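You operate a simulated robot arm through the tools that you are given. There is no shell and no other tool.

You are at the controls of a simulated robot arm. One attempt, no reset.

JOB
Wipe the sawdust off the sideboard, stand the candlestick there and fit the blue candle.
Fine: the rag goes back. Set down upright: candlestick. What is to be rubbed or washed off counts as gone when no trace of it is left.

It is judged by the outcome, as a careful person would: the job done as asked, and still so three seconds after it is handed in. It fails if anything else is knocked over, pushed out of place, dropped, spilled or broken.

ROBOT AND FRAMES
A 6-joint arm with a two-finger parallel gripper, fixed in place. Base frame: the origin is on the floor under the middle of its stand, x ahead of it, y to its left, z up. Units: mm, degrees, N and s.
It reaches about 1313 mm from its shoulder. Its first joint turns from -166.0 to 166.0 degrees. Payload 3.43 kg.
The TCP is the grasp point between the finger pads, 34 mm short of the fingertips. In the tool frame z runs along the fingers and y along their closing line. The gripper opens to 128 mm. The fingers are 24 mm wide and 12 mm thick; the gripper's body (48 by 130 mm) begins 96 mm behind the TCP.
Orientation is that of the tool frame in the base frame, as a unit quaternion [x, y, z, w]. With the fingers straight down and closing along the base's y, the tool's x points along the base's -x, its y along +y and its z along -z.

CONTROLS
- The arm moves only by the tool move_arm. Its argument "rows" is a list of rows, each a list of 3 entries, a list of its own where there are three numbers: the shift along the base's x, y, z in mm, then the turn, a rotation vector about the base's x, y, z in degrees, then the closure, from 0 (fully open) to 1 (shut). In form: [[[x, y, z], [ax, ay, az], hand], ...]. A call has 1 to 20 rows; each row is the pose to reach, as a shift and turn from the pose commanded when the call began. A row lasts 0.2 s, in which the tool goes at most 50 mm and 8.6 degrees; a call with a longer step from one row to the next is refused whole, and so is a gripper value outside its range. A pose out of reach is approached as far as the arm can. The call stops where the force on the tool passes 40 N (or 10 N more than at its start, if that is more) or the arm is blocked; 0.2 s more then pass. Each finger travels about 153 mm/s and halts on what it meets, pressing with about 22 N; the grip force reading is that of the motor and also rises with nothing between the fingers. The clock runs only during rows and for 0.2 s after the last one: add rows that repeat a pose to give the fingers time. The reply holds the time, the measured pose of the TCP, the force on the tool along the base axes, the opening and the grip force, in the units named above and with some noise, with the torque about the TCP (base axes, N m) and any sound that the robot's microphone picked up, and new pictures: "pictures" is both (left out), scene, wrist or none.
- Cameras (640 x 400 px; columns grow to the right, rows downward): "scene" is fixed at [215.6, 632.4, 1617.6]; the picture's right is [-0.64, -0.77, 0.00], its down [-0.60, 0.50, -0.62] and it looks along [0.48, -0.40, -0.78] (base axes); focal length 340 px, centre (320, 200). "wrist" rides on the gripper at [76, -11, -160] in the tool frame; the picture's right is [0.15, 0.99, 0.00], its down [-0.88, 0.13, -0.46] and it looks along [-0.45, 0.07, 0.89] (tool axes); focal length 234 px, centre (320, 200). There is no depth. A picture from a camera that has moved, and an enlarged one, comes with that camera's place and axes in the base frame and with its lens. The place of the scene camera against the robot may be out by one fixed shift of up to 25 mm in any direction.
- close_up(camera, box): a new picture of the part [left, top, right, bottom] of that camera's present view, enlarged. The clock stands still meanwhile.
- job_done(): hands the job in; it is judged then, once.

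Nothing tells you positions but the pictures and the camera data. Unless the task says otherwise, let go and move clear before handing in.

The tools are called after ">>>" as name(argument=value, ...) on one line, values as JSON. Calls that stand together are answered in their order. move_arm: Moves the arm, as the interface text tells. Its arguments: {"type":"object","properties":{"rows":{"type":"array"},"pictures":{"type":"string","enum":["both","scene","wrist","none"]}},"required":["rows"]} The other tools are called the same way: close_up (camera, box) takes an enlarged picture of a part of a camera's view; job_done () hands the job in.

At the start:

```text
time: 0.0
ee_pos: [402.2, 359.6, 1163.1]
ee_rot: [0.001, 1.0, 0.001, -0.001]
wrist_force: [0.5, -0.1, -0.8]
wrist_torque: [0.03, 0.01, 0.0]
width: 127.9
grip_force: 0.0
```

scene: 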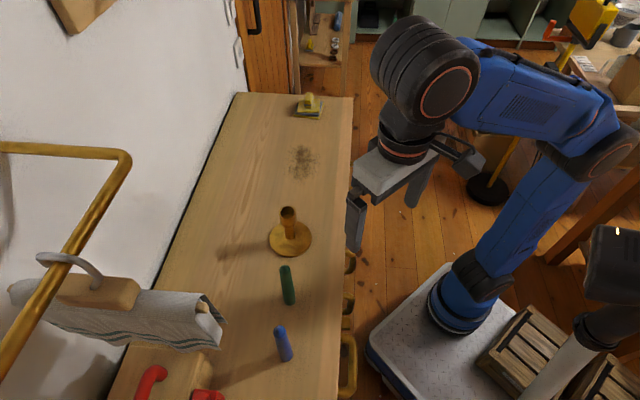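
wrist: 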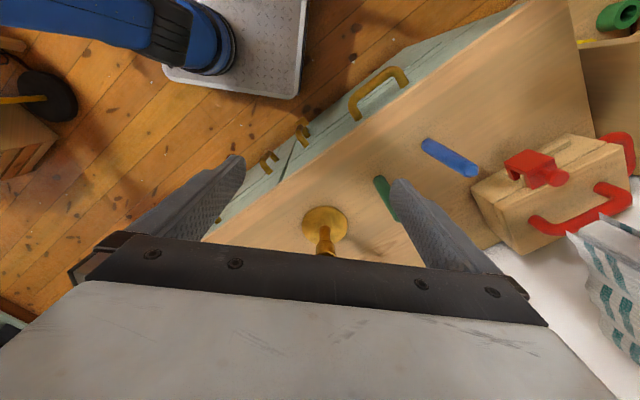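

I see a long sideboard with a sponge/rag at the far end, a sawdust patch, a brass candlestick, and green and blue candles standing or lying on it. I'll take enlarged pictures to identify things before moving.

>>> close_up(camera="scene", box=[230, 80, 370, 180])

>>> close_up(camera="scene", box=[200, 190, 360, 290])

>>> close_up(camera="scene", box=[200, 250, 360, 400])

>>> close_up(camera="scene", box=[0, 200, 260, 400])

>>> close_up(camera="wrist", box=[240, 80, 640, 300])

```text
4.00 times, centred on (300, 130) of scene
camera zoom: at [215.6, 632.4, 1617.6], right [-0.64, -0.77, 0.0], down [-0.6, 0.5, -0.62], along [0.48, -0.4, -0.78], focal length 1360 px, centre (400, 480)
```

zoom: 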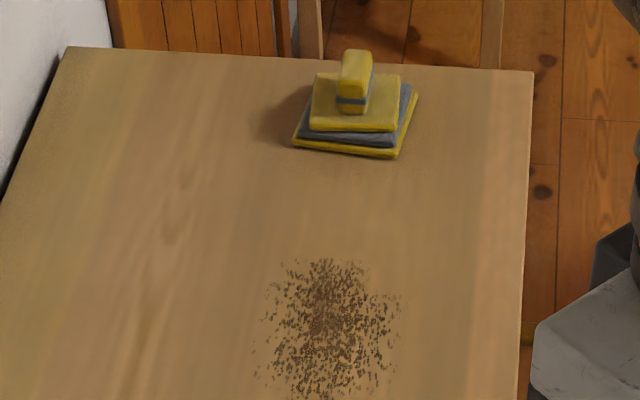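

```text
4.00 times, centred on (280, 240) of scene
camera zoom: at [215.6, 632.4, 1617.6], right [-0.64, -0.77, 0.0], down [-0.6, 0.5, -0.62], along [0.48, -0.4, -0.78], focal length 1360 px, centre (480, 40)
```

zoom: 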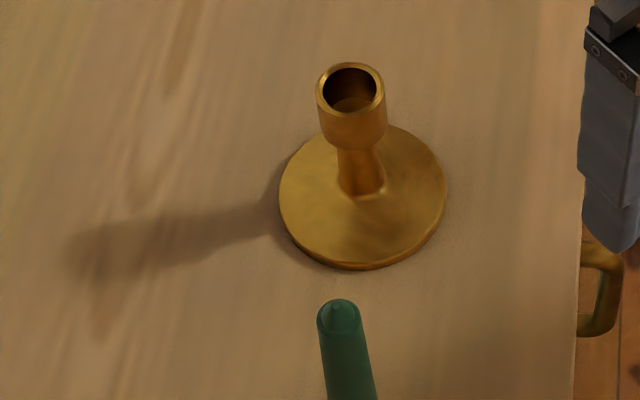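

```text
2.67 times, centred on (280, 325) of scene
camera zoom: at [215.6, 632.4, 1617.6], right [-0.64, -0.77, 0.0], down [-0.6, 0.5, -0.62], along [0.48, -0.4, -0.78], focal length 906 px, centre (427, -133)
```

zoom: 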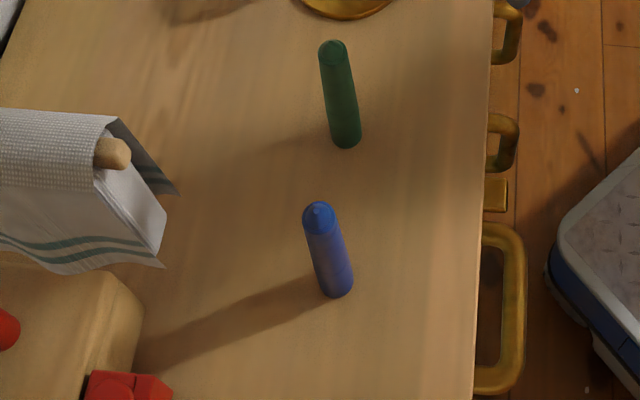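

```text
2.00 times, centred on (130, 300) of scene
camera zoom: at [215.6, 632.4, 1617.6], right [-0.64, -0.77, 0.0], down [-0.6, 0.5, -0.62], along [0.48, -0.4, -0.78], focal length 680 px, centre (700, 0)
```

zoom: 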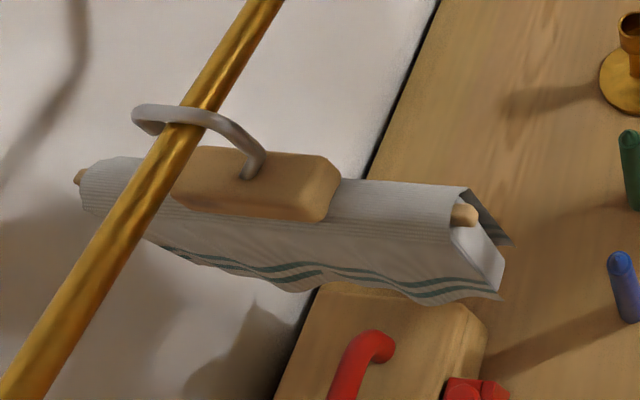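

```text
1.60 times, centred on (440, 190) of wrist
camera zoom: at [328.2, 348.6, 1323.4], right [-0.15, 0.99, 0.0], down [0.88, 0.13, 0.46], along [0.45, 0.07, -0.89], focal length 375 px, centre (128, 216)
```

zoom: 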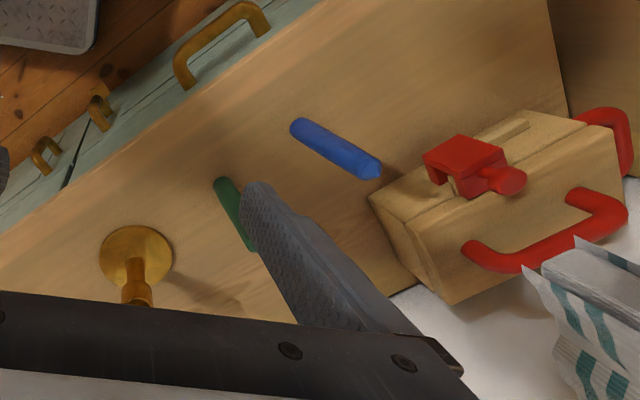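

The folded yellow/blue cloth with a knob at the far end looks like the rag. The sawdust lies between it and the candlestick, and both candles stand upright. I'm moving high over the sawdust so the wrist camera can give me better positions.

>>> move_arm(rows=[[[44, -16, 0], [0, 0, 0], 0], [[88, -32, 0], [0, 0, 0], 0], [[132, -48, 0], [0, 0, 0], 0], [[176, -64, 0], [0, 0, 0], 0], [[220, -80, 0], [0, 0, 0], 0], [[264, -96, 0], [0, 0, 0], 0], [[308, -112, 0], [0, 0, 0], 0], [[352, -128, 0], [0, 0, 0], 0], [[352, -128, 0], [0, 0, 0], 0]])

```text
time: 2.0
ee_pos: [752.8, 231.7, 1154.7]
ee_rot: [0.0, 1.0, 0.003, 0.001]
wrist_force: [0.1, -0.5, 0.0]
wrist_torque: [-0.02, -0.01, 0.03]
width: 127.8
grip_force: 0.1
out of reach, approached as far as the arm can: row 7, 8, 9
camera wrist: at [676.7, 218.7, 1314.0], right [-0.15, 0.99, 0.0], down [0.88, 0.13, 0.46], along [0.45, 0.07, -0.89], focal length 234 px, centre (320, 200)
```

scene: 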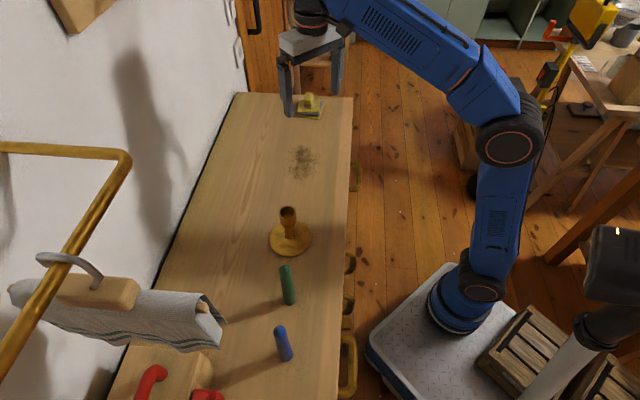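
wrist: 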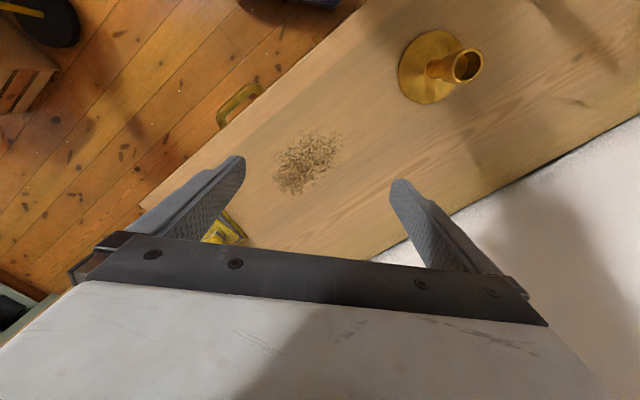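

The sawdust is near (834, 218) and the tabletop seems to be at about z 840; the arm hit its reach limit at this height. I'll go down and then out toward the rag to see it more closely.

>>> move_arm(rows=[[[0, 0, -45], [0, 0, 0], 0], [[0, 0, -90], [0, 0, 0], 0], [[30, -25, -115], [0, 0, 0], 0], [[65, -50, -130], [0, 0, 0], 0], [[100, -75, -140], [0, 0, 0], 0], [[135, -105, -140], [0, 0, 0], 0], [[165, -135, -140], [0, 0, 0], 0], [[165, -135, -140], [0, 0, 0], 0]])

```text
time: 3.8
ee_pos: [916.4, 97.0, 1011.9]
ee_rot: [-0.001, 1.0, 0.001, 0.001]
wrist_force: [0.6, -0.5, 0.2]
wrist_torque: [0.0, 0.0, 0.0]
width: 128.0
grip_force: 0.0
camera wrist: at [840.6, 83.8, 1172.1], right [-0.15, 0.99, 0.0], down [0.88, 0.13, 0.46], along [0.45, 0.07, -0.89], focal length 234 px, centre (320, 200)
```

scene: 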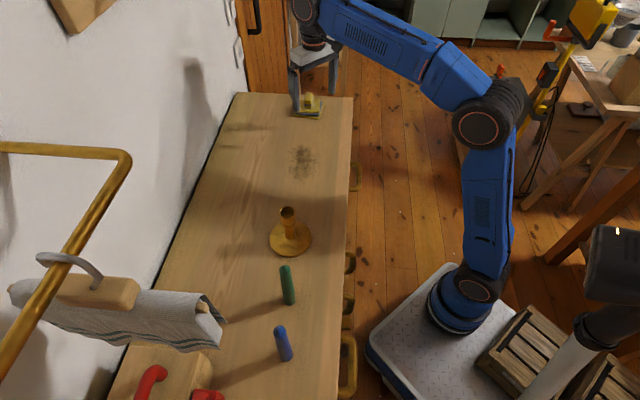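
wrist: 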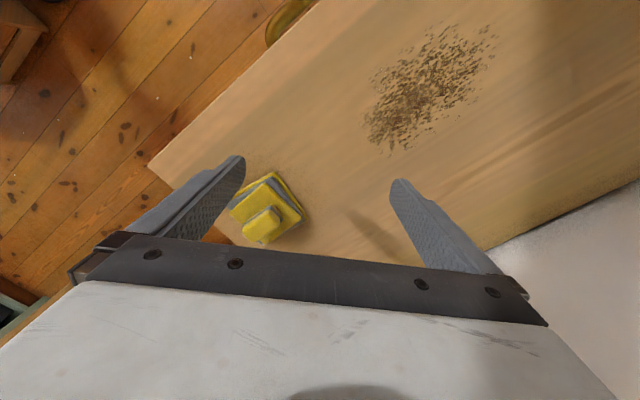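

The rag sits near (1037, 31) and I can see it between the left finger and the body. I'll enlarge it to get its knob orientation.

>>> close_up(camera="wrist", box=[200, 150, 340, 260])

>>> close_up(camera="wrist", box=[340, 10, 520, 170])

>>> close_up(camera="scene", box=[280, 85, 340, 125])

```text
3.64 times, centred on (270, 205) of wrist
camera zoom: at [840.6, 83.8, 1172.1], right [-0.15, 0.99, 0.0], down [0.88, 0.13, 0.46], along [0.45, 0.07, -0.89], focal length 852 px, centre (502, 182)
```

zoom: 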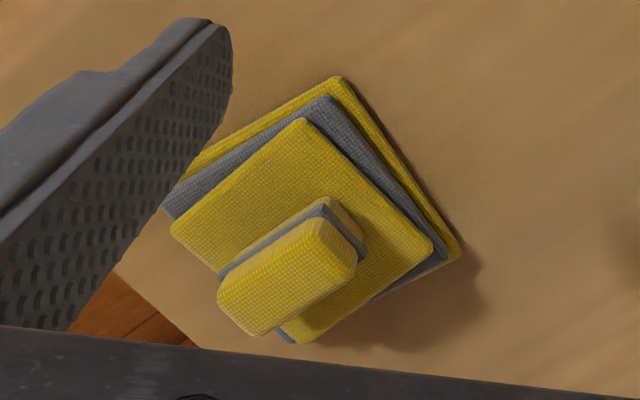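

```text
2.50 times, centred on (430, 90) of wrist
camera zoom: at [840.6, 83.8, 1172.1], right [-0.15, 0.99, 0.0], down [0.88, 0.13, 0.46], along [0.45, 0.07, -0.89], focal length 585 px, centre (45, 475)
```

zoom: 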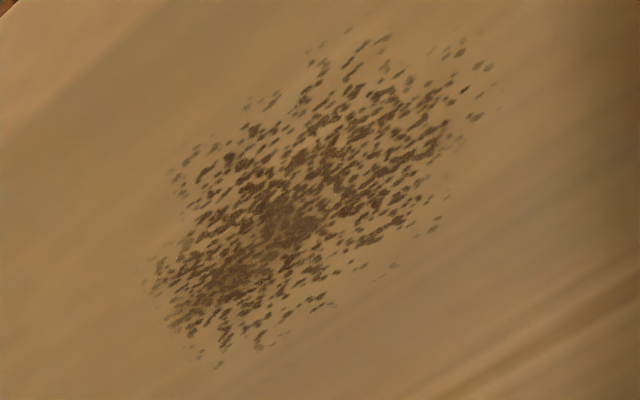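

```text
10.00 times, centred on (310, 105) of scene
camera zoom: at [215.6, 632.4, 1617.6], right [-0.64, -0.77, 0.0], down [-0.6, 0.5, -0.62], along [0.48, -0.4, -0.78], focal length 3399 px, centre (420, 1150)
```

zoom: 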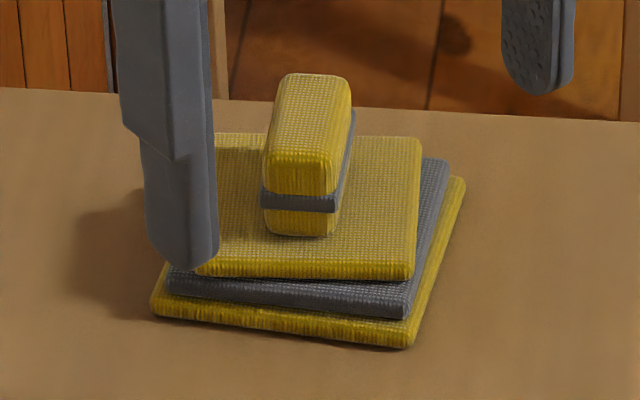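

The rag is a layered cloth pad with an upright knob about 52 × 26 mm. The knob's long axis runs along the sideboard, at roughly 140° in base. I'll turn the gripper -48° and hover over it.

>>> move_arm(rows=[[[20, -12, -5], [0, 0, -8], 0], [[40, -24, -10], [0, 0, -16], 0], [[60, -36, -15], [0, 0, -24], 0], [[80, -48, -20], [0, 0, -32], 0], [[100, -60, -25], [0, 0, -40], 0], [[112, -66, -25], [0, 0, -48], 0], [[112, -66, -25], [0, 0, -48], 0]])

```text
time: 5.4
ee_pos: [1029.7, 29.3, 987.3]
ee_rot: [0.408, 0.913, 0.001, 0.0]
wrist_force: [-0.6, 0.1, 0.2]
wrist_torque: [0.02, 0.0, -0.01]
width: 127.9
grip_force: 0.1
camera wrist: at [971.0, 77.7, 1147.4], right [0.64, 0.77, 0.0], down [0.68, -0.57, 0.46], along [0.35, -0.29, -0.89], focal length 234 px, centre (320, 200)
```

scene: 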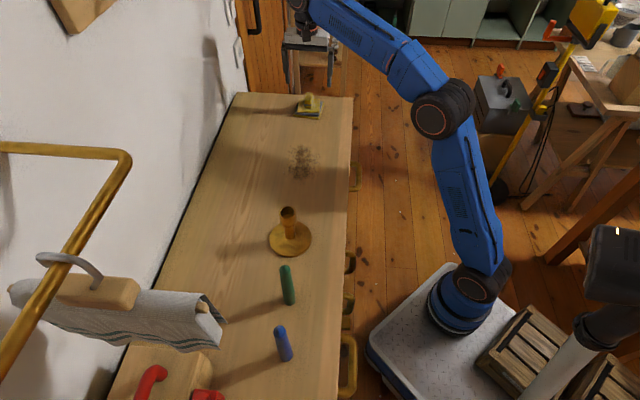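
wrist: 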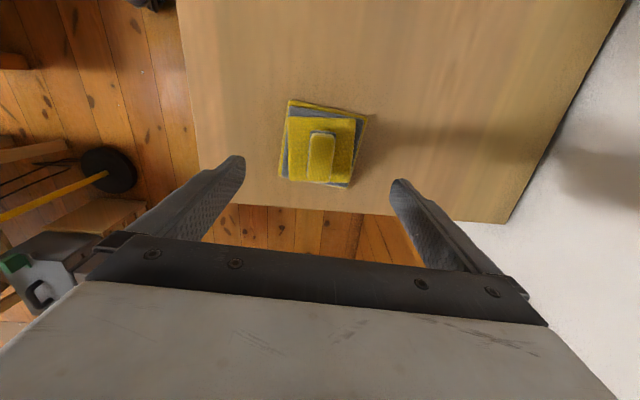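

The knob now lies between the fingers and lines up well with them. I'll enlarge it to measure the remaining offset.

>>> close_up(camera="wrist", box=[270, 90, 380, 200])

```text
3.64 times, centred on (325, 145) of wrist
camera zoom: at [971.0, 77.7, 1147.4], right [0.64, 0.77, 0.0], down [0.68, -0.57, 0.46], along [0.35, -0.29, -0.89], focal length 852 px, centre (302, 400)
```

zoom: 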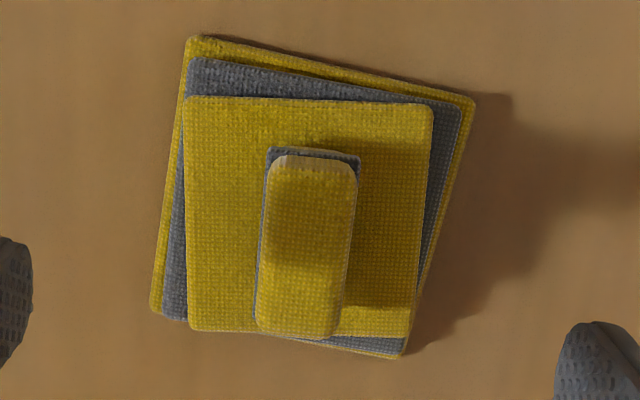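

The knob's short axis is at about 45°, so I need only +3° more of yaw, and its centre is within about 2 mm of the TCP. I'll go down around the knob and check the finger height.

>>> move_arm(rows=[[[-1, 1, -25], [0, 0, 3], 0], [[-1, 1, -50], [0, 0, 3], 0], [[-1, 1, -65], [0, 0, 3], 0], [[-1, 1, -65], [0, 0, 3], 0]])

>>> close_up(camera="scene", box=[270, 60, 350, 130])

>>> close_up(camera="wrist", box=[220, 80, 420, 280])

```text
time: 6.4
ee_pos: [1029.0, 30.9, 923.0]
ee_rot: [0.383, 0.924, 0.0, 0.0]
wrist_force: [-0.6, 0.2, -0.1]
wrist_torque: [0.0, 0.0, 0.02]
width: 128.0
grip_force: 0.0
camera wrist: at [968.0, 76.0, 1082.2], right [0.6, 0.8, 0.0], down [0.71, -0.53, 0.46], along [0.37, -0.27, -0.89], focal length 234 px, centre (320, 200)
```

scene: 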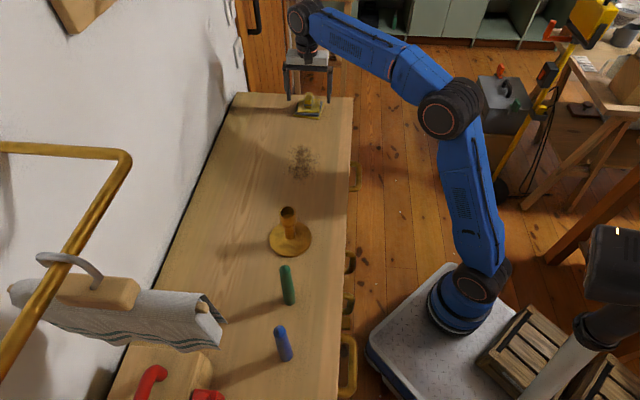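
wrist: 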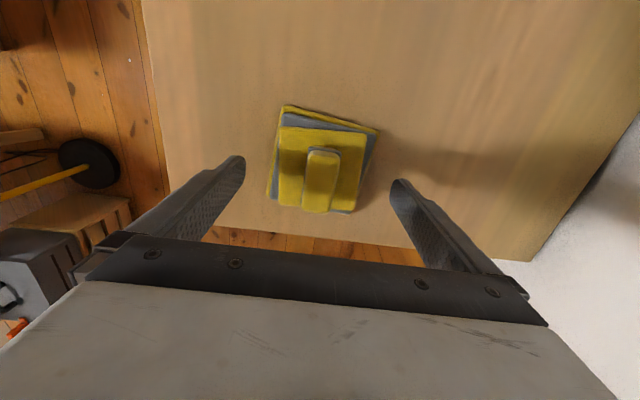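

```text
5.71 times, centred on (310, 95) of scene
camera zoom: at [215.6, 632.4, 1617.6], right [-0.64, -0.77, 0.0], down [-0.6, 0.5, -0.62], along [0.48, -0.4, -0.78], focal length 1942 px, centre (377, 800)
```

zoom: 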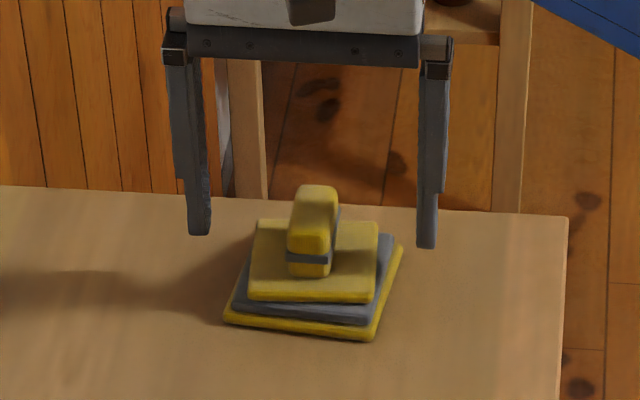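

```text
2.00 times, centred on (320, 180) of wrist
camera zoom: at [968.0, 76.0, 1082.2], right [0.6, 0.8, 0.0], down [0.71, -0.53, 0.46], along [0.37, -0.27, -0.89], focal length 468 px, centre (320, 240)
```

zoom: 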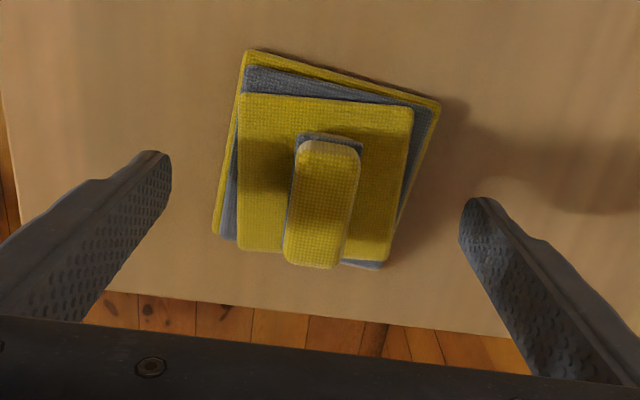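

The fingertips straddle the knob with its top near z 905 and the pad top near 866. I'll lower a further 17 mm and close on the knob.

>>> move_arm(rows=[[[-1, 2, -10], [0, 0, 0], 0], [[-1, 2, -17], [0, 0, 0], 0], [[-1, 2, -17], [0, 0, 0], 0.4], [[-1, 2, -17], [0, 0, 0], 0.7], [[-1, 2, -17], [0, 0, 0], 1], [[-1, 2, -17], [0, 0, 0], 1], [[-1, 2, -17], [0, 0, 0], 1]])

>>> close_up(camera="scene", box=[270, 60, 350, 130])

>>> close_up(camera="wrist", box=[220, 80, 420, 280])

```text
time: 8.0
ee_pos: [1028.4, 33.4, 906.8]
ee_rot: [0.383, 0.924, 0.001, 0.0]
wrist_force: [1.3, 0.8, 7.1]
wrist_torque: [-0.06, 0.03, -0.05]
width: 77.3
grip_force: 21.9
camera wrist: at [966.8, 77.7, 1066.4], right [0.6, 0.8, 0.0], down [0.71, -0.53, 0.46], along [0.37, -0.27, -0.89], focal length 234 px, centre (320, 200)
```

scene: 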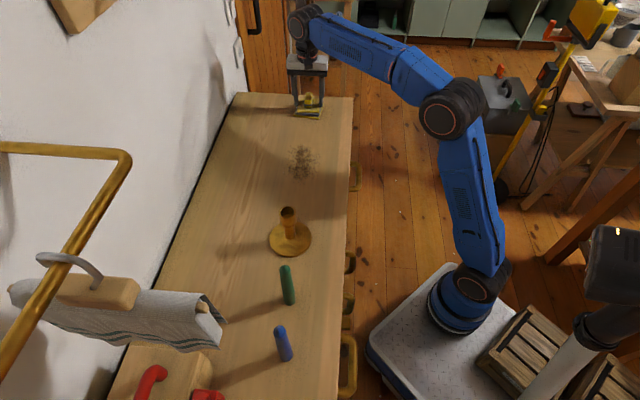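
wrist: 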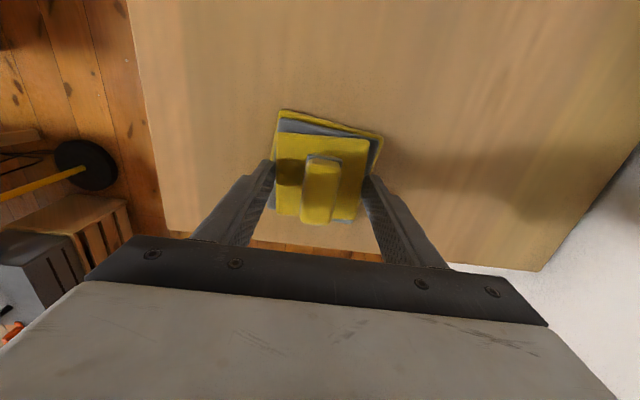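

```text
5.71 times, centred on (310, 95) of scene
camera zoom: at [215.6, 632.4, 1617.6], right [-0.64, -0.77, 0.0], down [-0.6, 0.5, -0.62], along [0.48, -0.4, -0.78], focal length 1942 px, centre (377, 800)
```

zoom: 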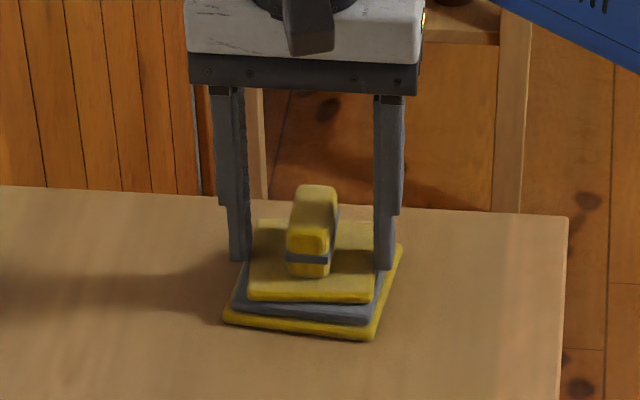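

```text
2.00 times, centred on (320, 180) of wrist
camera zoom: at [966.8, 77.7, 1066.4], right [0.6, 0.8, 0.0], down [0.71, -0.53, 0.46], along [0.37, -0.27, -0.89], focal length 468 px, centre (320, 240)
```

zoom: 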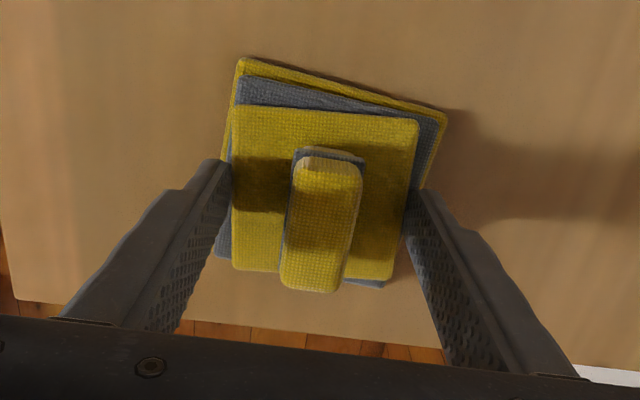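

The fingers were too low and clamped the top cloth layer (77 mm wide) rather than the knob. I'll open them, rise about 15 mm and close again on the knob alone.

>>> move_arm(rows=[[[0, 0, 0], [0, 0, 0], 0.2], [[0, 0, 0], [0, 0, 0], 0.1], [[0, 0, 8], [0, 0, 0], 0.1], [[0, 0, 15], [0, 0, 0], 0.1], [[0, 0, 15], [0, 0, 0], 0.5], [[0, 0, 15], [0, 0, 0], 0.8], [[0, 0, 15], [0, 0, 0], 1], [[0, 0, 15], [0, 0, 0], 1], [[0, 0, 15], [0, 0, 0], 1]])

>>> close_up(camera="scene", box=[270, 60, 350, 130])

>>> close_up(camera="wrist", box=[220, 80, 420, 280])

```text
time: 10.0
ee_pos: [1027.0, 31.7, 922.1]
ee_rot: [0.382, 0.924, 0.001, 0.0]
wrist_force: [0.2, 0.6, 0.7]
wrist_torque: [-0.01, -0.01, -0.03]
width: 30.1
grip_force: 21.9
camera wrist: at [966.2, 77.9, 1081.2], right [0.6, 0.8, 0.0], down [0.71, -0.53, 0.46], along [0.37, -0.27, -0.89], focal length 234 px, centre (320, 200)
```

scene: 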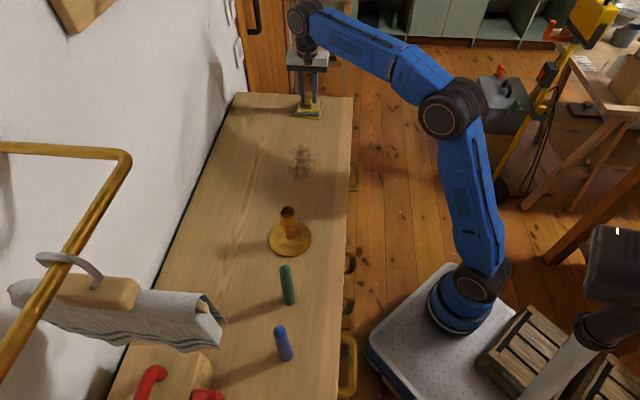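
wrist: 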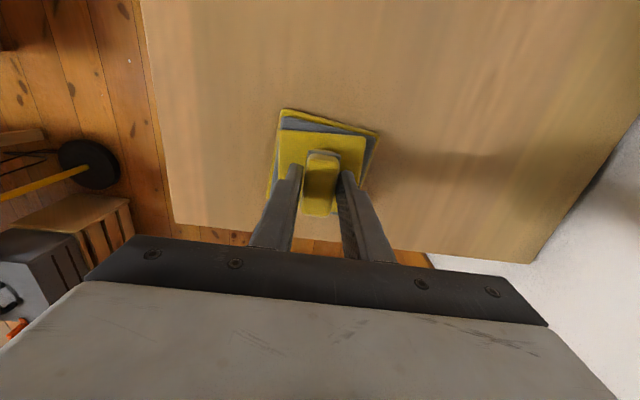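

```text
5.71 times, centred on (310, 95) of scene
camera zoom: at [215.6, 632.4, 1617.6], right [-0.64, -0.77, 0.0], down [-0.6, 0.5, -0.62], along [0.48, -0.4, -0.78], focal length 1942 px, centre (377, 800)
```

zoom: 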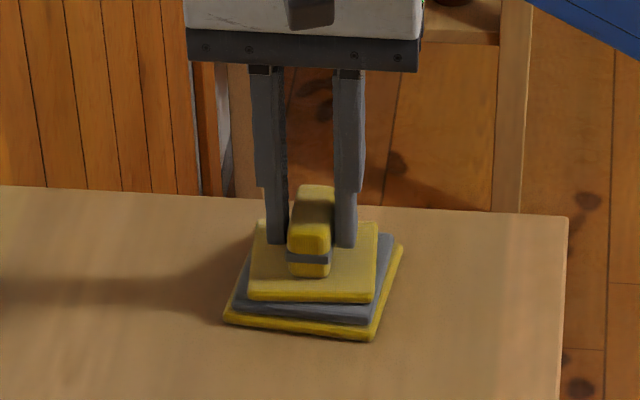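

```text
2.00 times, centred on (320, 180) of wrist
camera zoom: at [966.2, 77.9, 1081.2], right [0.6, 0.8, 0.0], down [0.71, -0.53, 0.46], along [0.37, -0.27, -0.89], focal length 468 px, centre (320, 240)
```

zoom: 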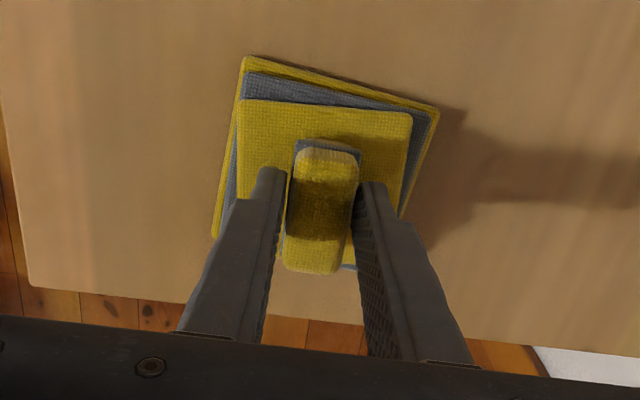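

The knob is gripped (30 mm) with the TCP at (1027, 31.7, 922.1), which I'll use as the rag's home. The sawdust patch spans about 170 mm along and 110 mm across the sideboard. I'll lift the rag a little and carry it to the near end of the patch.

>>> move_arm(rows=[[[0, 0, 15], [0, 0, 0], 1], [[0, 0, 30], [0, 0, 0], 1], [[-36, 22, 30], [0, 0, 0], 1], [[-72, 44, 30], [0, 0, 0], 1], [[-108, 66, 30], [0, 0, 0], 1], [[-137, 82, 30], [0, 0, 0], 1], [[-137, 82, 30], [0, 0, 0], 1]])

>>> close_up(camera="scene", box=[250, 80, 370, 190])

```text
time: 11.6
ee_pos: [890.2, 114.7, 950.1]
ee_rot: [0.383, 0.924, 0.001, 0.0]
wrist_force: [0.0, 1.0, 0.2]
wrist_torque: [0.01, 0.01, 0.01]
width: 30.1
grip_force: 22.0
camera wrist: at [829.4, 159.0, 1110.4], right [0.6, 0.8, 0.0], down [0.71, -0.53, 0.46], along [0.37, -0.27, -0.89], focal length 234 px, centre (320, 200)
```

scene: 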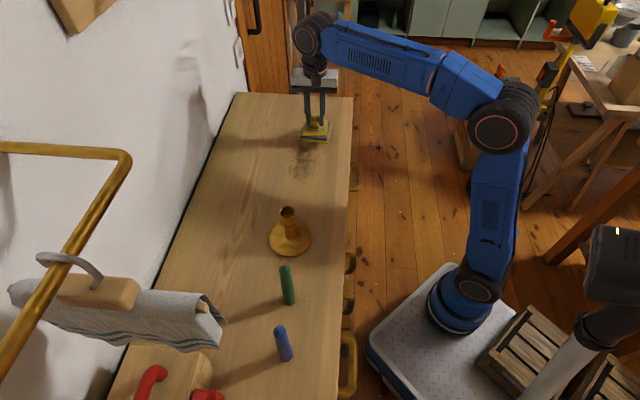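
wrist: 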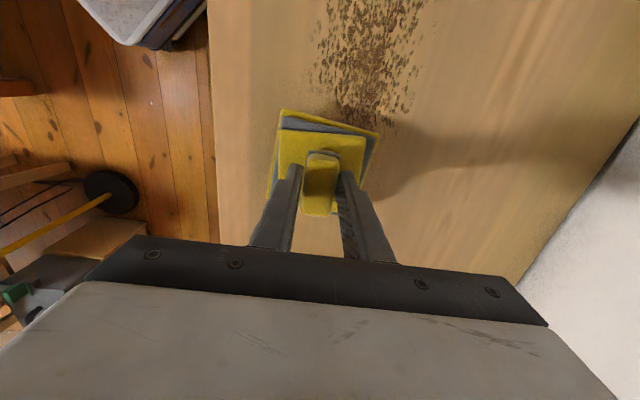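

```text
3.64 times, centred on (310, 135) of scene
camera zoom: at [215.6, 632.4, 1617.6], right [-0.64, -0.77, 0.0], down [-0.6, 0.5, -0.62], along [0.48, -0.4, -0.78], focal length 1236 px, centre (356, 436)
```

zoom: 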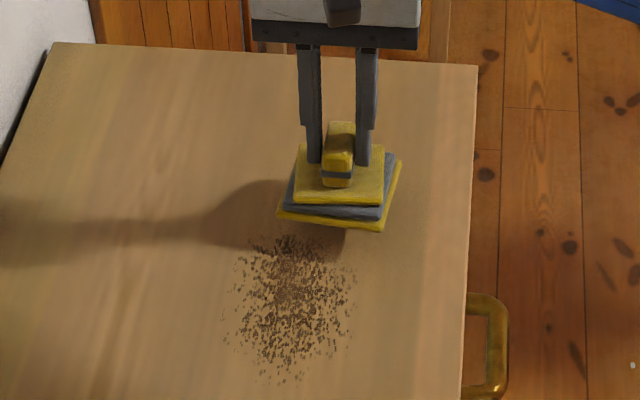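

The rag is held firmly just before the near end of the sawdust. I'll lower it onto the wood and check the contact force.

>>> move_arm(rows=[[[0, 0, -15], [0, 0, 0], 1], [[0, 0, -24], [0, 0, 0], 1], [[0, 0, -28], [0, 0, 0], 1], [[0, 0, -30], [0, 0, 0], 1], [[0, 0, -32], [0, 0, 0], 1]], pictures="none")

```text
time: 12.8
ee_pos: [890.0, 116.0, 921.6]
ee_rot: [0.383, 0.924, 0.002, 0.002]
wrist_force: [4.2, 0.4, 22.7]
wrist_torque: [-0.2, -0.04, 0.03]
width: 29.8
grip_force: 22.0
```

The rag touches the wood with about 22 N. I'll ease off 1 mm and wipe in long overlapping strokes along the sideboard.

>>> move_arm(rows=[[[-23, 23, 1], [0, 0, 0], 1], [[-46, 46, 1], [0, 0, 0], 1], [[-69, 69, 1], [0, 0, 0], 1], [[-92, 92, 1], [0, 0, 0], 1], [[-115, 115, 1], [0, 0, 0], 1], [[-138, 138, 1], [0, 0, 0], 1], [[-160, 160, 1], [0, 0, 0], 1], [[-139, 181, 1], [0, 0, 0], 1], [[-116, 158, 1], [0, 0, 0], 1], [[-93, 135, 1], [0, 0, 0], 1], [[-70, 112, 1], [0, 0, 0], 1], [[-47, 89, 1], [0, 0, 0], 1], [[-24, 66, 1], [0, 0, 0], 1], [[-1, 43, 1], [0, 0, 0], 1], [[21, 21, 1], [0, 0, 0], 1], [[42, 42, 1], [0, 0, 0], 1], [[19, 65, 1], [0, 0, 0], 1], [[-4, 88, 1], [0, 0, 0], 1], [[-27, 111, 1], [0, 0, 0], 1], [[-50, 134, 1], [0, 0, 0], 1]])

>>> close_up(camera="scene", box=[230, 90, 370, 220])

```text
time: 17.0
ee_pos: [839.6, 249.2, 921.9]
ee_rot: [0.384, 0.924, 0.002, 0.0]
wrist_force: [5.5, -6.5, 23.3]
wrist_torque: [-0.21, -0.26, 0.04]
width: 30.1
grip_force: 22.1
camera wrist: at [778.5, 293.3, 1080.6], right [0.6, 0.8, 0.0], down [0.71, -0.53, 0.46], along [0.37, -0.27, -0.89], focal length 234 px, centre (320, 200)
```

scene: 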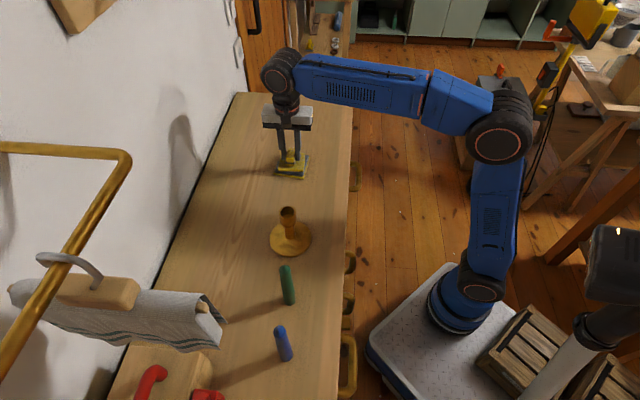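
wrist: 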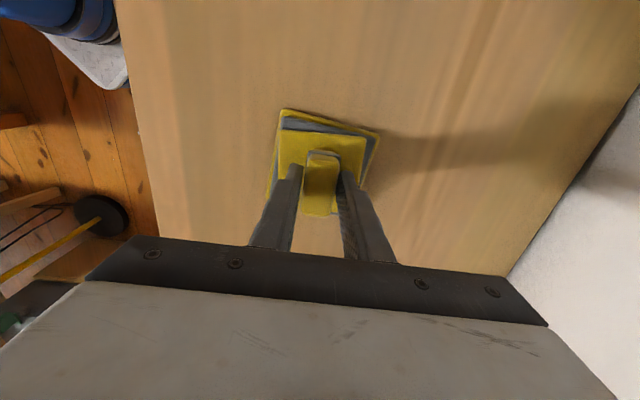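

```text
3.08 times, centred on (300, 155) of scene
camera zoom: at [215.6, 632.4, 1617.6], right [-0.64, -0.77, 0.0], down [-0.6, 0.5, -0.62], along [0.48, -0.4, -0.78], focal length 1046 px, centre (382, 338)
```

zoom: 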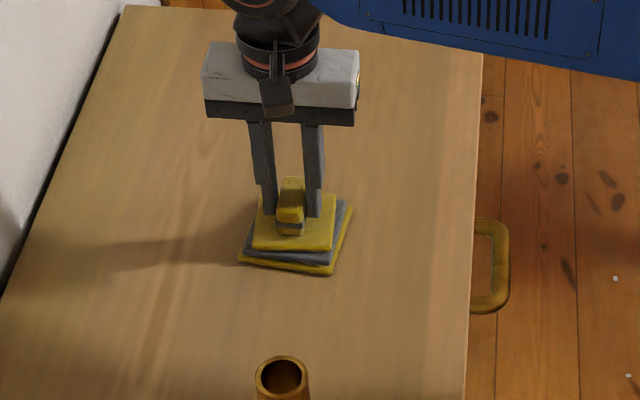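

No sawdust is visible any more, but the far and outer margins haven't been fully covered. I'll finish this stroke and add passes along both outer edges.

>>> move_arm(rows=[[[-23, 23, 0], [0, 0, 0], 1], [[-46, 46, 0], [0, 0, 0], 1], [[-65, 65, 0], [0, 0, 0], 1], [[-47, 83, 0], [0, 0, 0], 1], [[-24, 60, 0], [0, 0, 0], 1], [[-1, 37, 0], [0, 0, 0], 1], [[22, 14, 0], [0, 0, 0], 1], [[45, -9, 0], [0, 0, 0], 1], [[68, -32, 0], [0, 0, 0], 1], [[91, -55, 0], [0, 0, 0], 1], [[114, -78, 0], [0, 0, 0], 1], [[89, -103, 0], [0, 0, 0], 1], [[64, -128, 0], [0, 0, 0], 1], [[40, -152, 0], [0, 0, 0], 1], [[13, -125, 0], [0, 0, 0], 1], [[-14, -98, 0], [0, 0, 0], 1], [[-41, -71, 0], [0, 0, 0], 1], [[-68, -44, 0], [0, 0, 0], 1], [[-95, -17, 0], [0, 0, 0], 1], [[-121, 9, 0], [0, 0, 0], 1]])

>>> close_up(camera="scene", box=[230, 90, 370, 220])

```text
time: 21.2
ee_pos: [719.6, 255.8, 922.4]
ee_rot: [0.384, 0.924, 0.001, 0.0]
wrist_force: [-0.3, 0.1, -0.4]
wrist_torque: [-0.03, 0.01, 0.02]
width: 30.6
grip_force: 22.5
camera wrist: at [659.0, 301.2, 1081.4], right [0.6, 0.8, 0.0], down [0.71, -0.53, 0.46], along [0.37, -0.27, -0.89], focal length 234 px, centre (320, 200)
```

scene: 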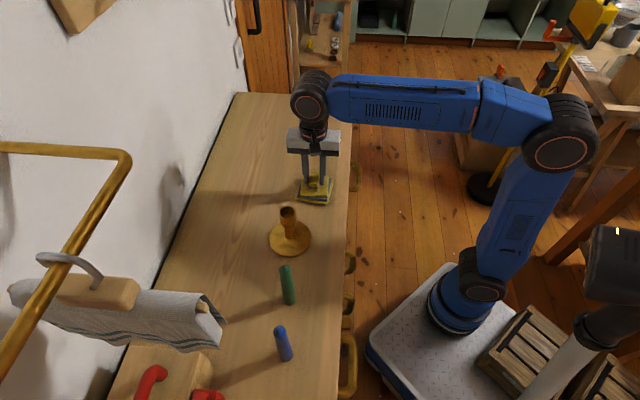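
wrist: 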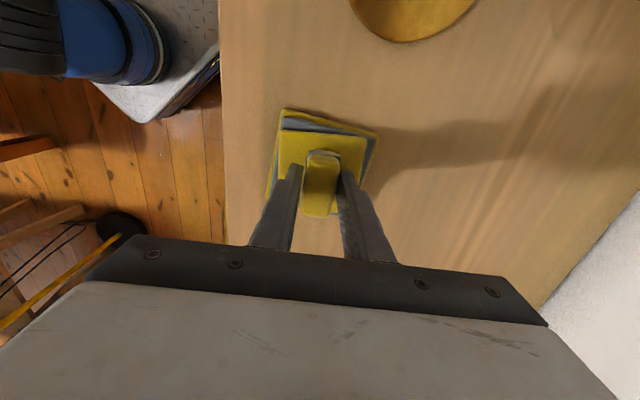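

```text
3.08 times, centred on (300, 155) of scene
camera zoom: at [215.6, 632.4, 1617.6], right [-0.64, -0.77, 0.0], down [-0.6, 0.5, -0.62], along [0.48, -0.4, -0.78], focal length 1046 px, centre (382, 338)
```

zoom: 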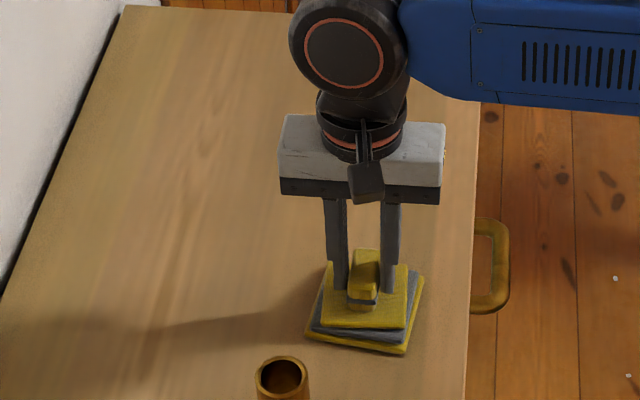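

The wood looks clean, but the contact force fell to zero by the end of that stroke. I'll make one more set of overlapping passes slightly lower to be certain.

>>> move_arm(rows=[[[10, 10, -1.5], [0, 0, 0], 1], [[37, -17, -1.5], [0, 0, 0], 1], [[64, -44, -1.3], [0, 0, 0], 1], [[91, -71, -1.1], [0, 0, 0], 1], [[118, -98, -0.8], [0, 0, 0], 1], [[145, -125, -0.5], [0, 0, 0], 1], [[172, -152, -0.3], [0, 0, 0], 1], [[197, -127, -0.3], [0, 0, 0], 1], [[170, -100, -0.3], [0, 0, 0], 1], [[143, -73, -0.5], [0, 0, 0], 1], [[116, -46, -0.8], [0, 0, 0], 1], [[89, -19, -1.0], [0, 0, 0], 1], [[62, 8, -1.2], [0, 0, 0], 1], [[35, 35, -1.5], [0, 0, 0], 1], [[60, 60, -1.5], [0, 0, 0], 1], [[87, 33, -1.2], [0, 0, 0], 1], [[114, 6, -1.0], [0, 0, 0], 1], [[141, -21, -0.7], [0, 0, 0], 1], [[168, -48, -0.5], [0, 0, 0], 1], [[195, -75, -0.3], [0, 0, 0], 1]])

```text
time: 25.4
ee_pos: [918.3, 180.6, 919.4]
ee_rot: [0.382, 0.924, 0.0, -0.001]
wrist_force: [-0.6, 0.7, 0.2]
wrist_torque: [0.02, -0.05, 0.0]
width: 30.5
grip_force: 21.7
camera wrist: at [857.2, 226.5, 1080.3], right [0.6, 0.8, 0.0], down [0.72, -0.53, 0.46], along [0.37, -0.27, -0.89], focal length 234 px, centre (320, 200)
```

scene: 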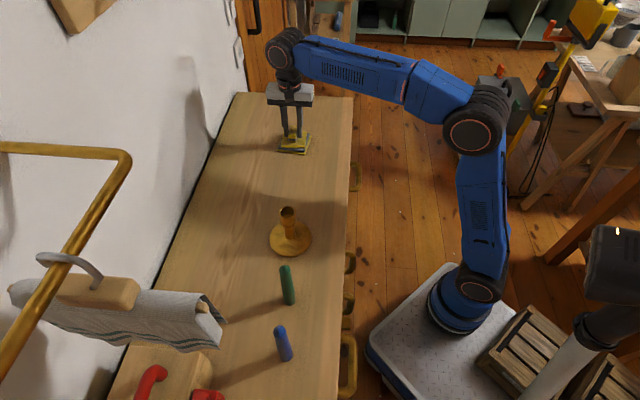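
wrist: 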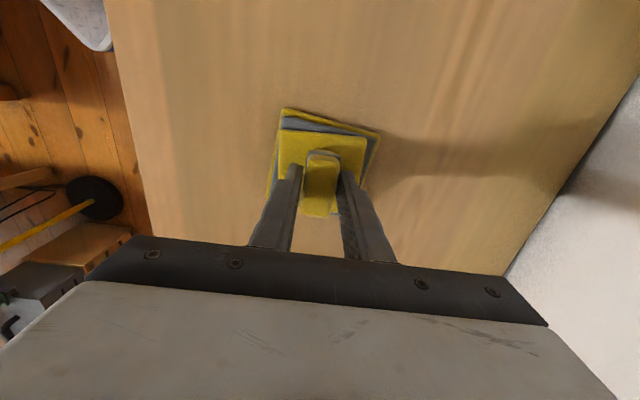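

The force is near zero at z 919, so the knob has probably slid a few millimetres in the grip. I'll lift, carry the rag back toward its home, and inspect the wiped area unobstructed.

>>> move_arm(rows=[[[0, 0, 20], [0, 0, 0], 1], [[27, -36, 25], [0, 0, 0], 1], [[54, -72, 25], [0, 0, 0], 1], [[81, -108, 25], [0, 0, 0], 1], [[109, -149, 25], [0, 0, 0], 1], [[109, -149, 25], [0, 0, 0], 1]])

>>> close_up(camera="scene", box=[250, 120, 350, 210])

>>> close_up(camera="scene", box=[270, 60, 350, 130])

>>> close_up(camera="wrist", box=[220, 80, 420, 280])

```text
time: 26.8
ee_pos: [1024.7, 32.5, 945.3]
ee_rot: [0.383, 0.924, 0.0, 0.0]
wrist_force: [0.3, -0.3, -0.3]
wrist_torque: [0.0, 0.0, -0.01]
width: 30.2
grip_force: 21.9
camera wrist: at [964.2, 78.3, 1105.4], right [0.6, 0.8, 0.0], down [0.71, -0.53, 0.46], along [0.37, -0.27, -0.89], focal length 234 px, centre (320, 200)
```

scene: 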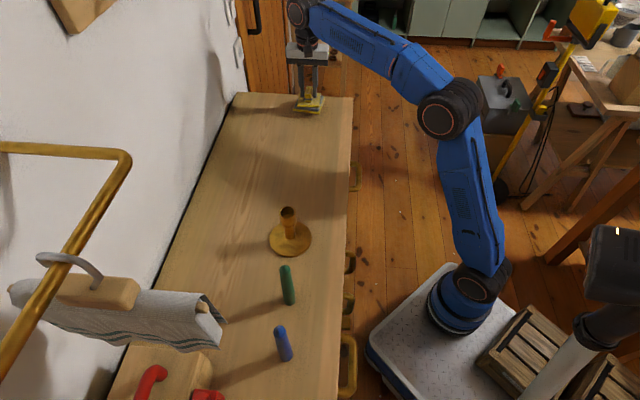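
wrist: 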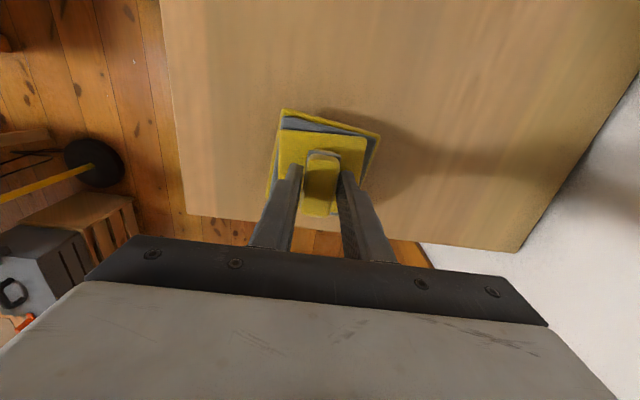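

```text
4.44 times, centred on (300, 165) of scene
camera zoom: at [215.6, 632.4, 1617.6], right [-0.64, -0.77, 0.0], down [-0.6, 0.5, -0.62], along [0.48, -0.4, -0.78], focal length 1510 px, centre (409, 356)
```

zoom: 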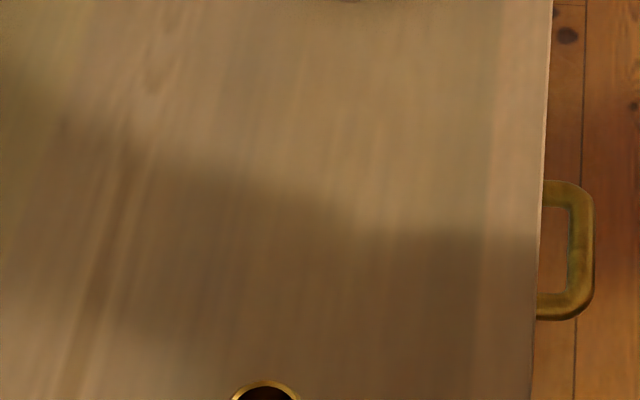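

```text
5.71 times, centred on (310, 95) of scene
camera zoom: at [215.6, 632.4, 1617.6], right [-0.64, -0.77, 0.0], down [-0.6, 0.5, -0.62], along [0.48, -0.4, -0.78], focal length 1942 px, centre (377, 800)
```

zoom: 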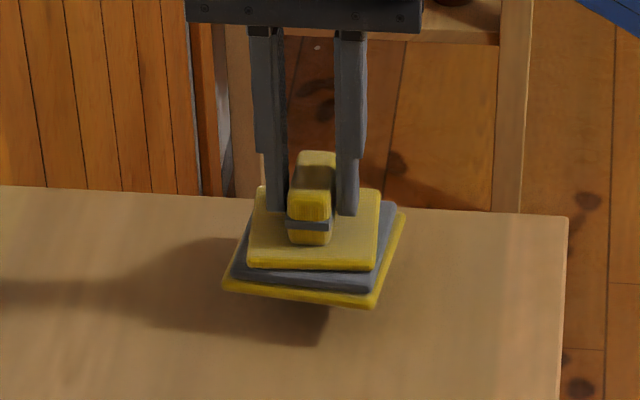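

```text
2.00 times, centred on (320, 180) of wrist
camera zoom: at [964.2, 78.3, 1105.4], right [0.6, 0.8, 0.0], down [0.71, -0.53, 0.46], along [0.37, -0.27, -0.89], focal length 468 px, centre (320, 240)
```

zoom: 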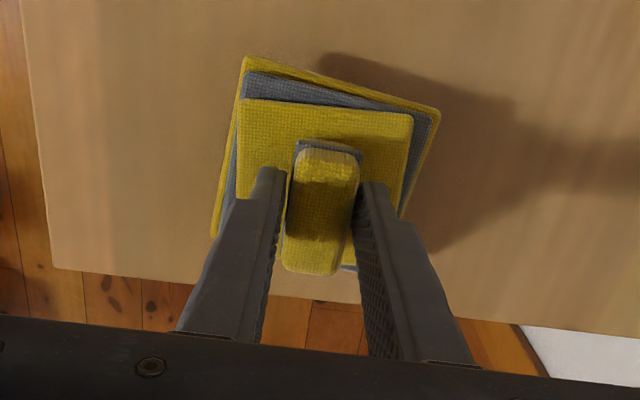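

The wiped area shows no sawdust and the rag hovers over its original spot. I'll lower it there and read the force before releasing.

>>> move_arm(rows=[[[2.3, -0.8, -12], [0, 0, 0], 1], [[2.3, -0.8, -20], [0, 0, 0], 1], [[2.3, -0.8, -24], [0, 0, 0], 1], [[2.3, -0.8, -26], [0, 0, 0], 1], [[2.3, -0.8, -27], [0, 0, 0], 1]])

>>> close_up(camera="scene", box=[270, 60, 350, 130])

```text
time: 28.0
ee_pos: [1026.0, 33.7, 920.9]
ee_rot: [0.383, 0.924, 0.002, 0.003]
wrist_force: [5.9, -1.1, 19.1]
wrist_torque: [-0.09, -0.21, 0.07]
width: 30.4
grip_force: 21.7
camera wrist: at [964.0, 78.5, 1080.1], right [0.6, 0.8, 0.0], down [0.71, -0.53, 0.46], along [0.37, -0.27, -0.89], focal length 234 px, centre (320, 200)
```

scene: 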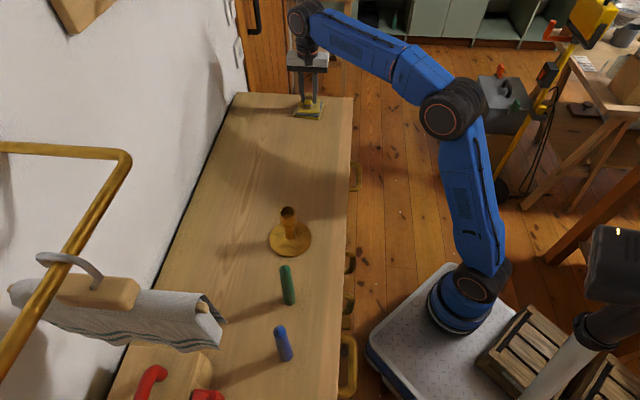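
wrist: 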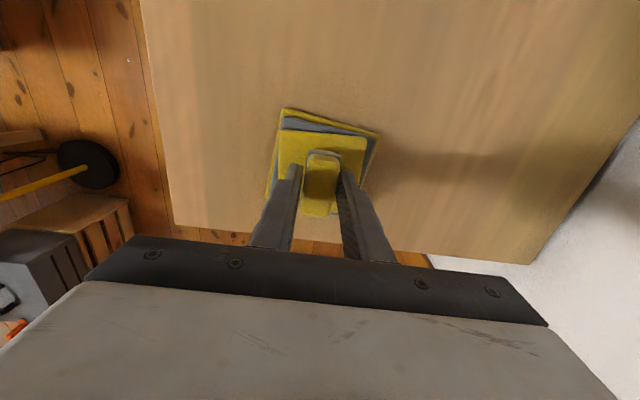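

```text
5.71 times, centred on (310, 95) of scene
camera zoom: at [215.6, 632.4, 1617.6], right [-0.64, -0.77, 0.0], down [-0.6, 0.5, -0.62], along [0.48, -0.4, -0.78], focal length 1942 px, centre (377, 800)
```

zoom: 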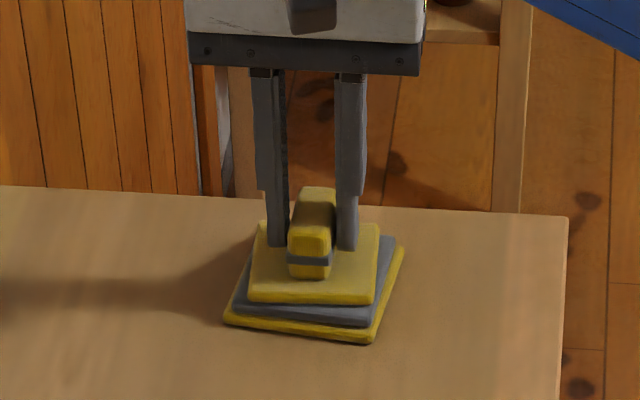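

The rag is back on its original footprint to within a couple of millimetres. I'll release, rise straight up, and look over the wiped area.

>>> move_arm(rows=[[[0, 0, 1.5], [0, 0, 0], 1], [[0, 0, 1.5], [0, 0, 0], 0.6], [[0, 0, 1.5], [0, 0, 0], 0.3], [[0, 0, 1.5], [0, 0, 0], 0.3], [[0, 0, 20], [0, 0, 0], 0.3], [[0, 0, 60], [0, 0, 0], 0.3], [[0, 0, 90], [0, 0, 0], 0.1], [[-35, 30, 90], [0, 0, 0], 0], [[-65, 65, 90], [0, 0, 0], 0], [[-100, 100, 90], [0, 0, 0], 0], [[-130, 130, 90], [0, 0, 0], 0], [[-130, 130, 90], [0, 0, 0], 0]])

>>> close_up(camera="scene", box=[270, 60, 350, 130])

>>> close_up(camera="wrist", box=[200, 0, 600, 220])

```text
time: 30.6
ee_pos: [897.6, 162.2, 1007.1]
ee_rot: [0.382, 0.924, 0.001, 0.0]
wrist_force: [0.4, 0.0, -0.1]
wrist_torque: [-0.03, 0.0, 0.01]
width: 127.8
grip_force: 0.1
camera wrist: at [835.6, 207.9, 1167.0], right [0.6, 0.8, 0.0], down [0.71, -0.53, 0.46], along [0.37, -0.27, -0.89], focal length 234 px, centre (320, 200)
```

scene: 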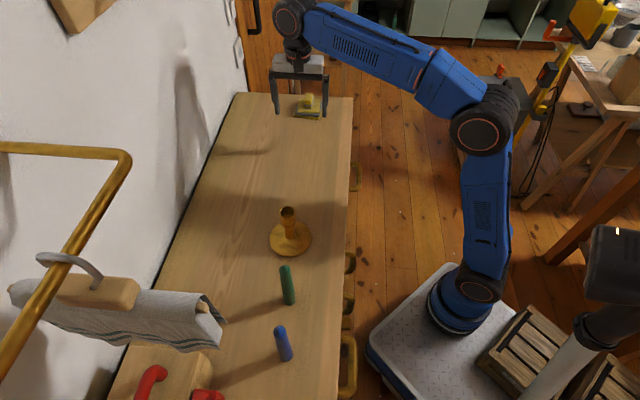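
wrist: 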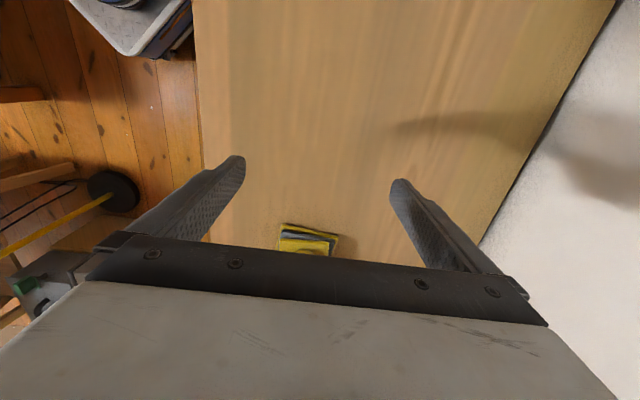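

```text
5.71 times, centred on (310, 95) of scene
camera zoom: at [215.6, 632.4, 1617.6], right [-0.64, -0.77, 0.0], down [-0.6, 0.5, -0.62], along [0.48, -0.4, -0.78], focal length 1942 px, centre (377, 800)
```

zoom: 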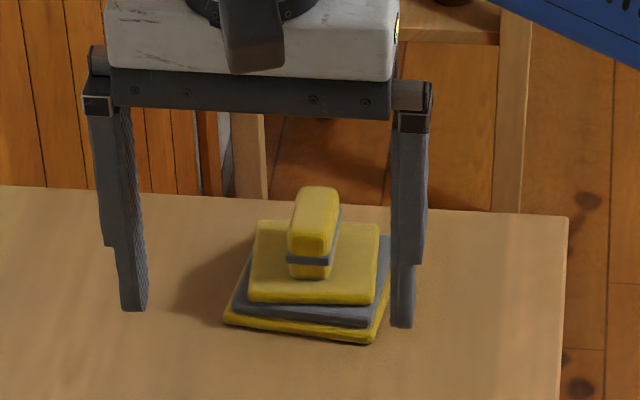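

```text
1.60 times, centred on (400, 110) of wrist
camera zoom: at [835.6, 207.9, 1167.0], right [0.6, 0.8, 0.0], down [0.71, -0.53, 0.46], along [0.37, -0.27, -0.89], focal length 375 px, centre (192, 344)
```

zoom: 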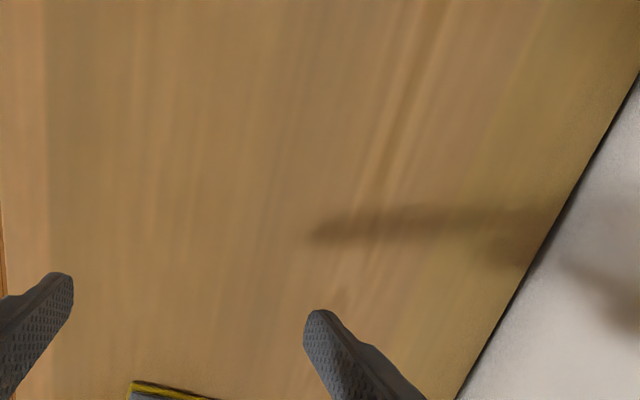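

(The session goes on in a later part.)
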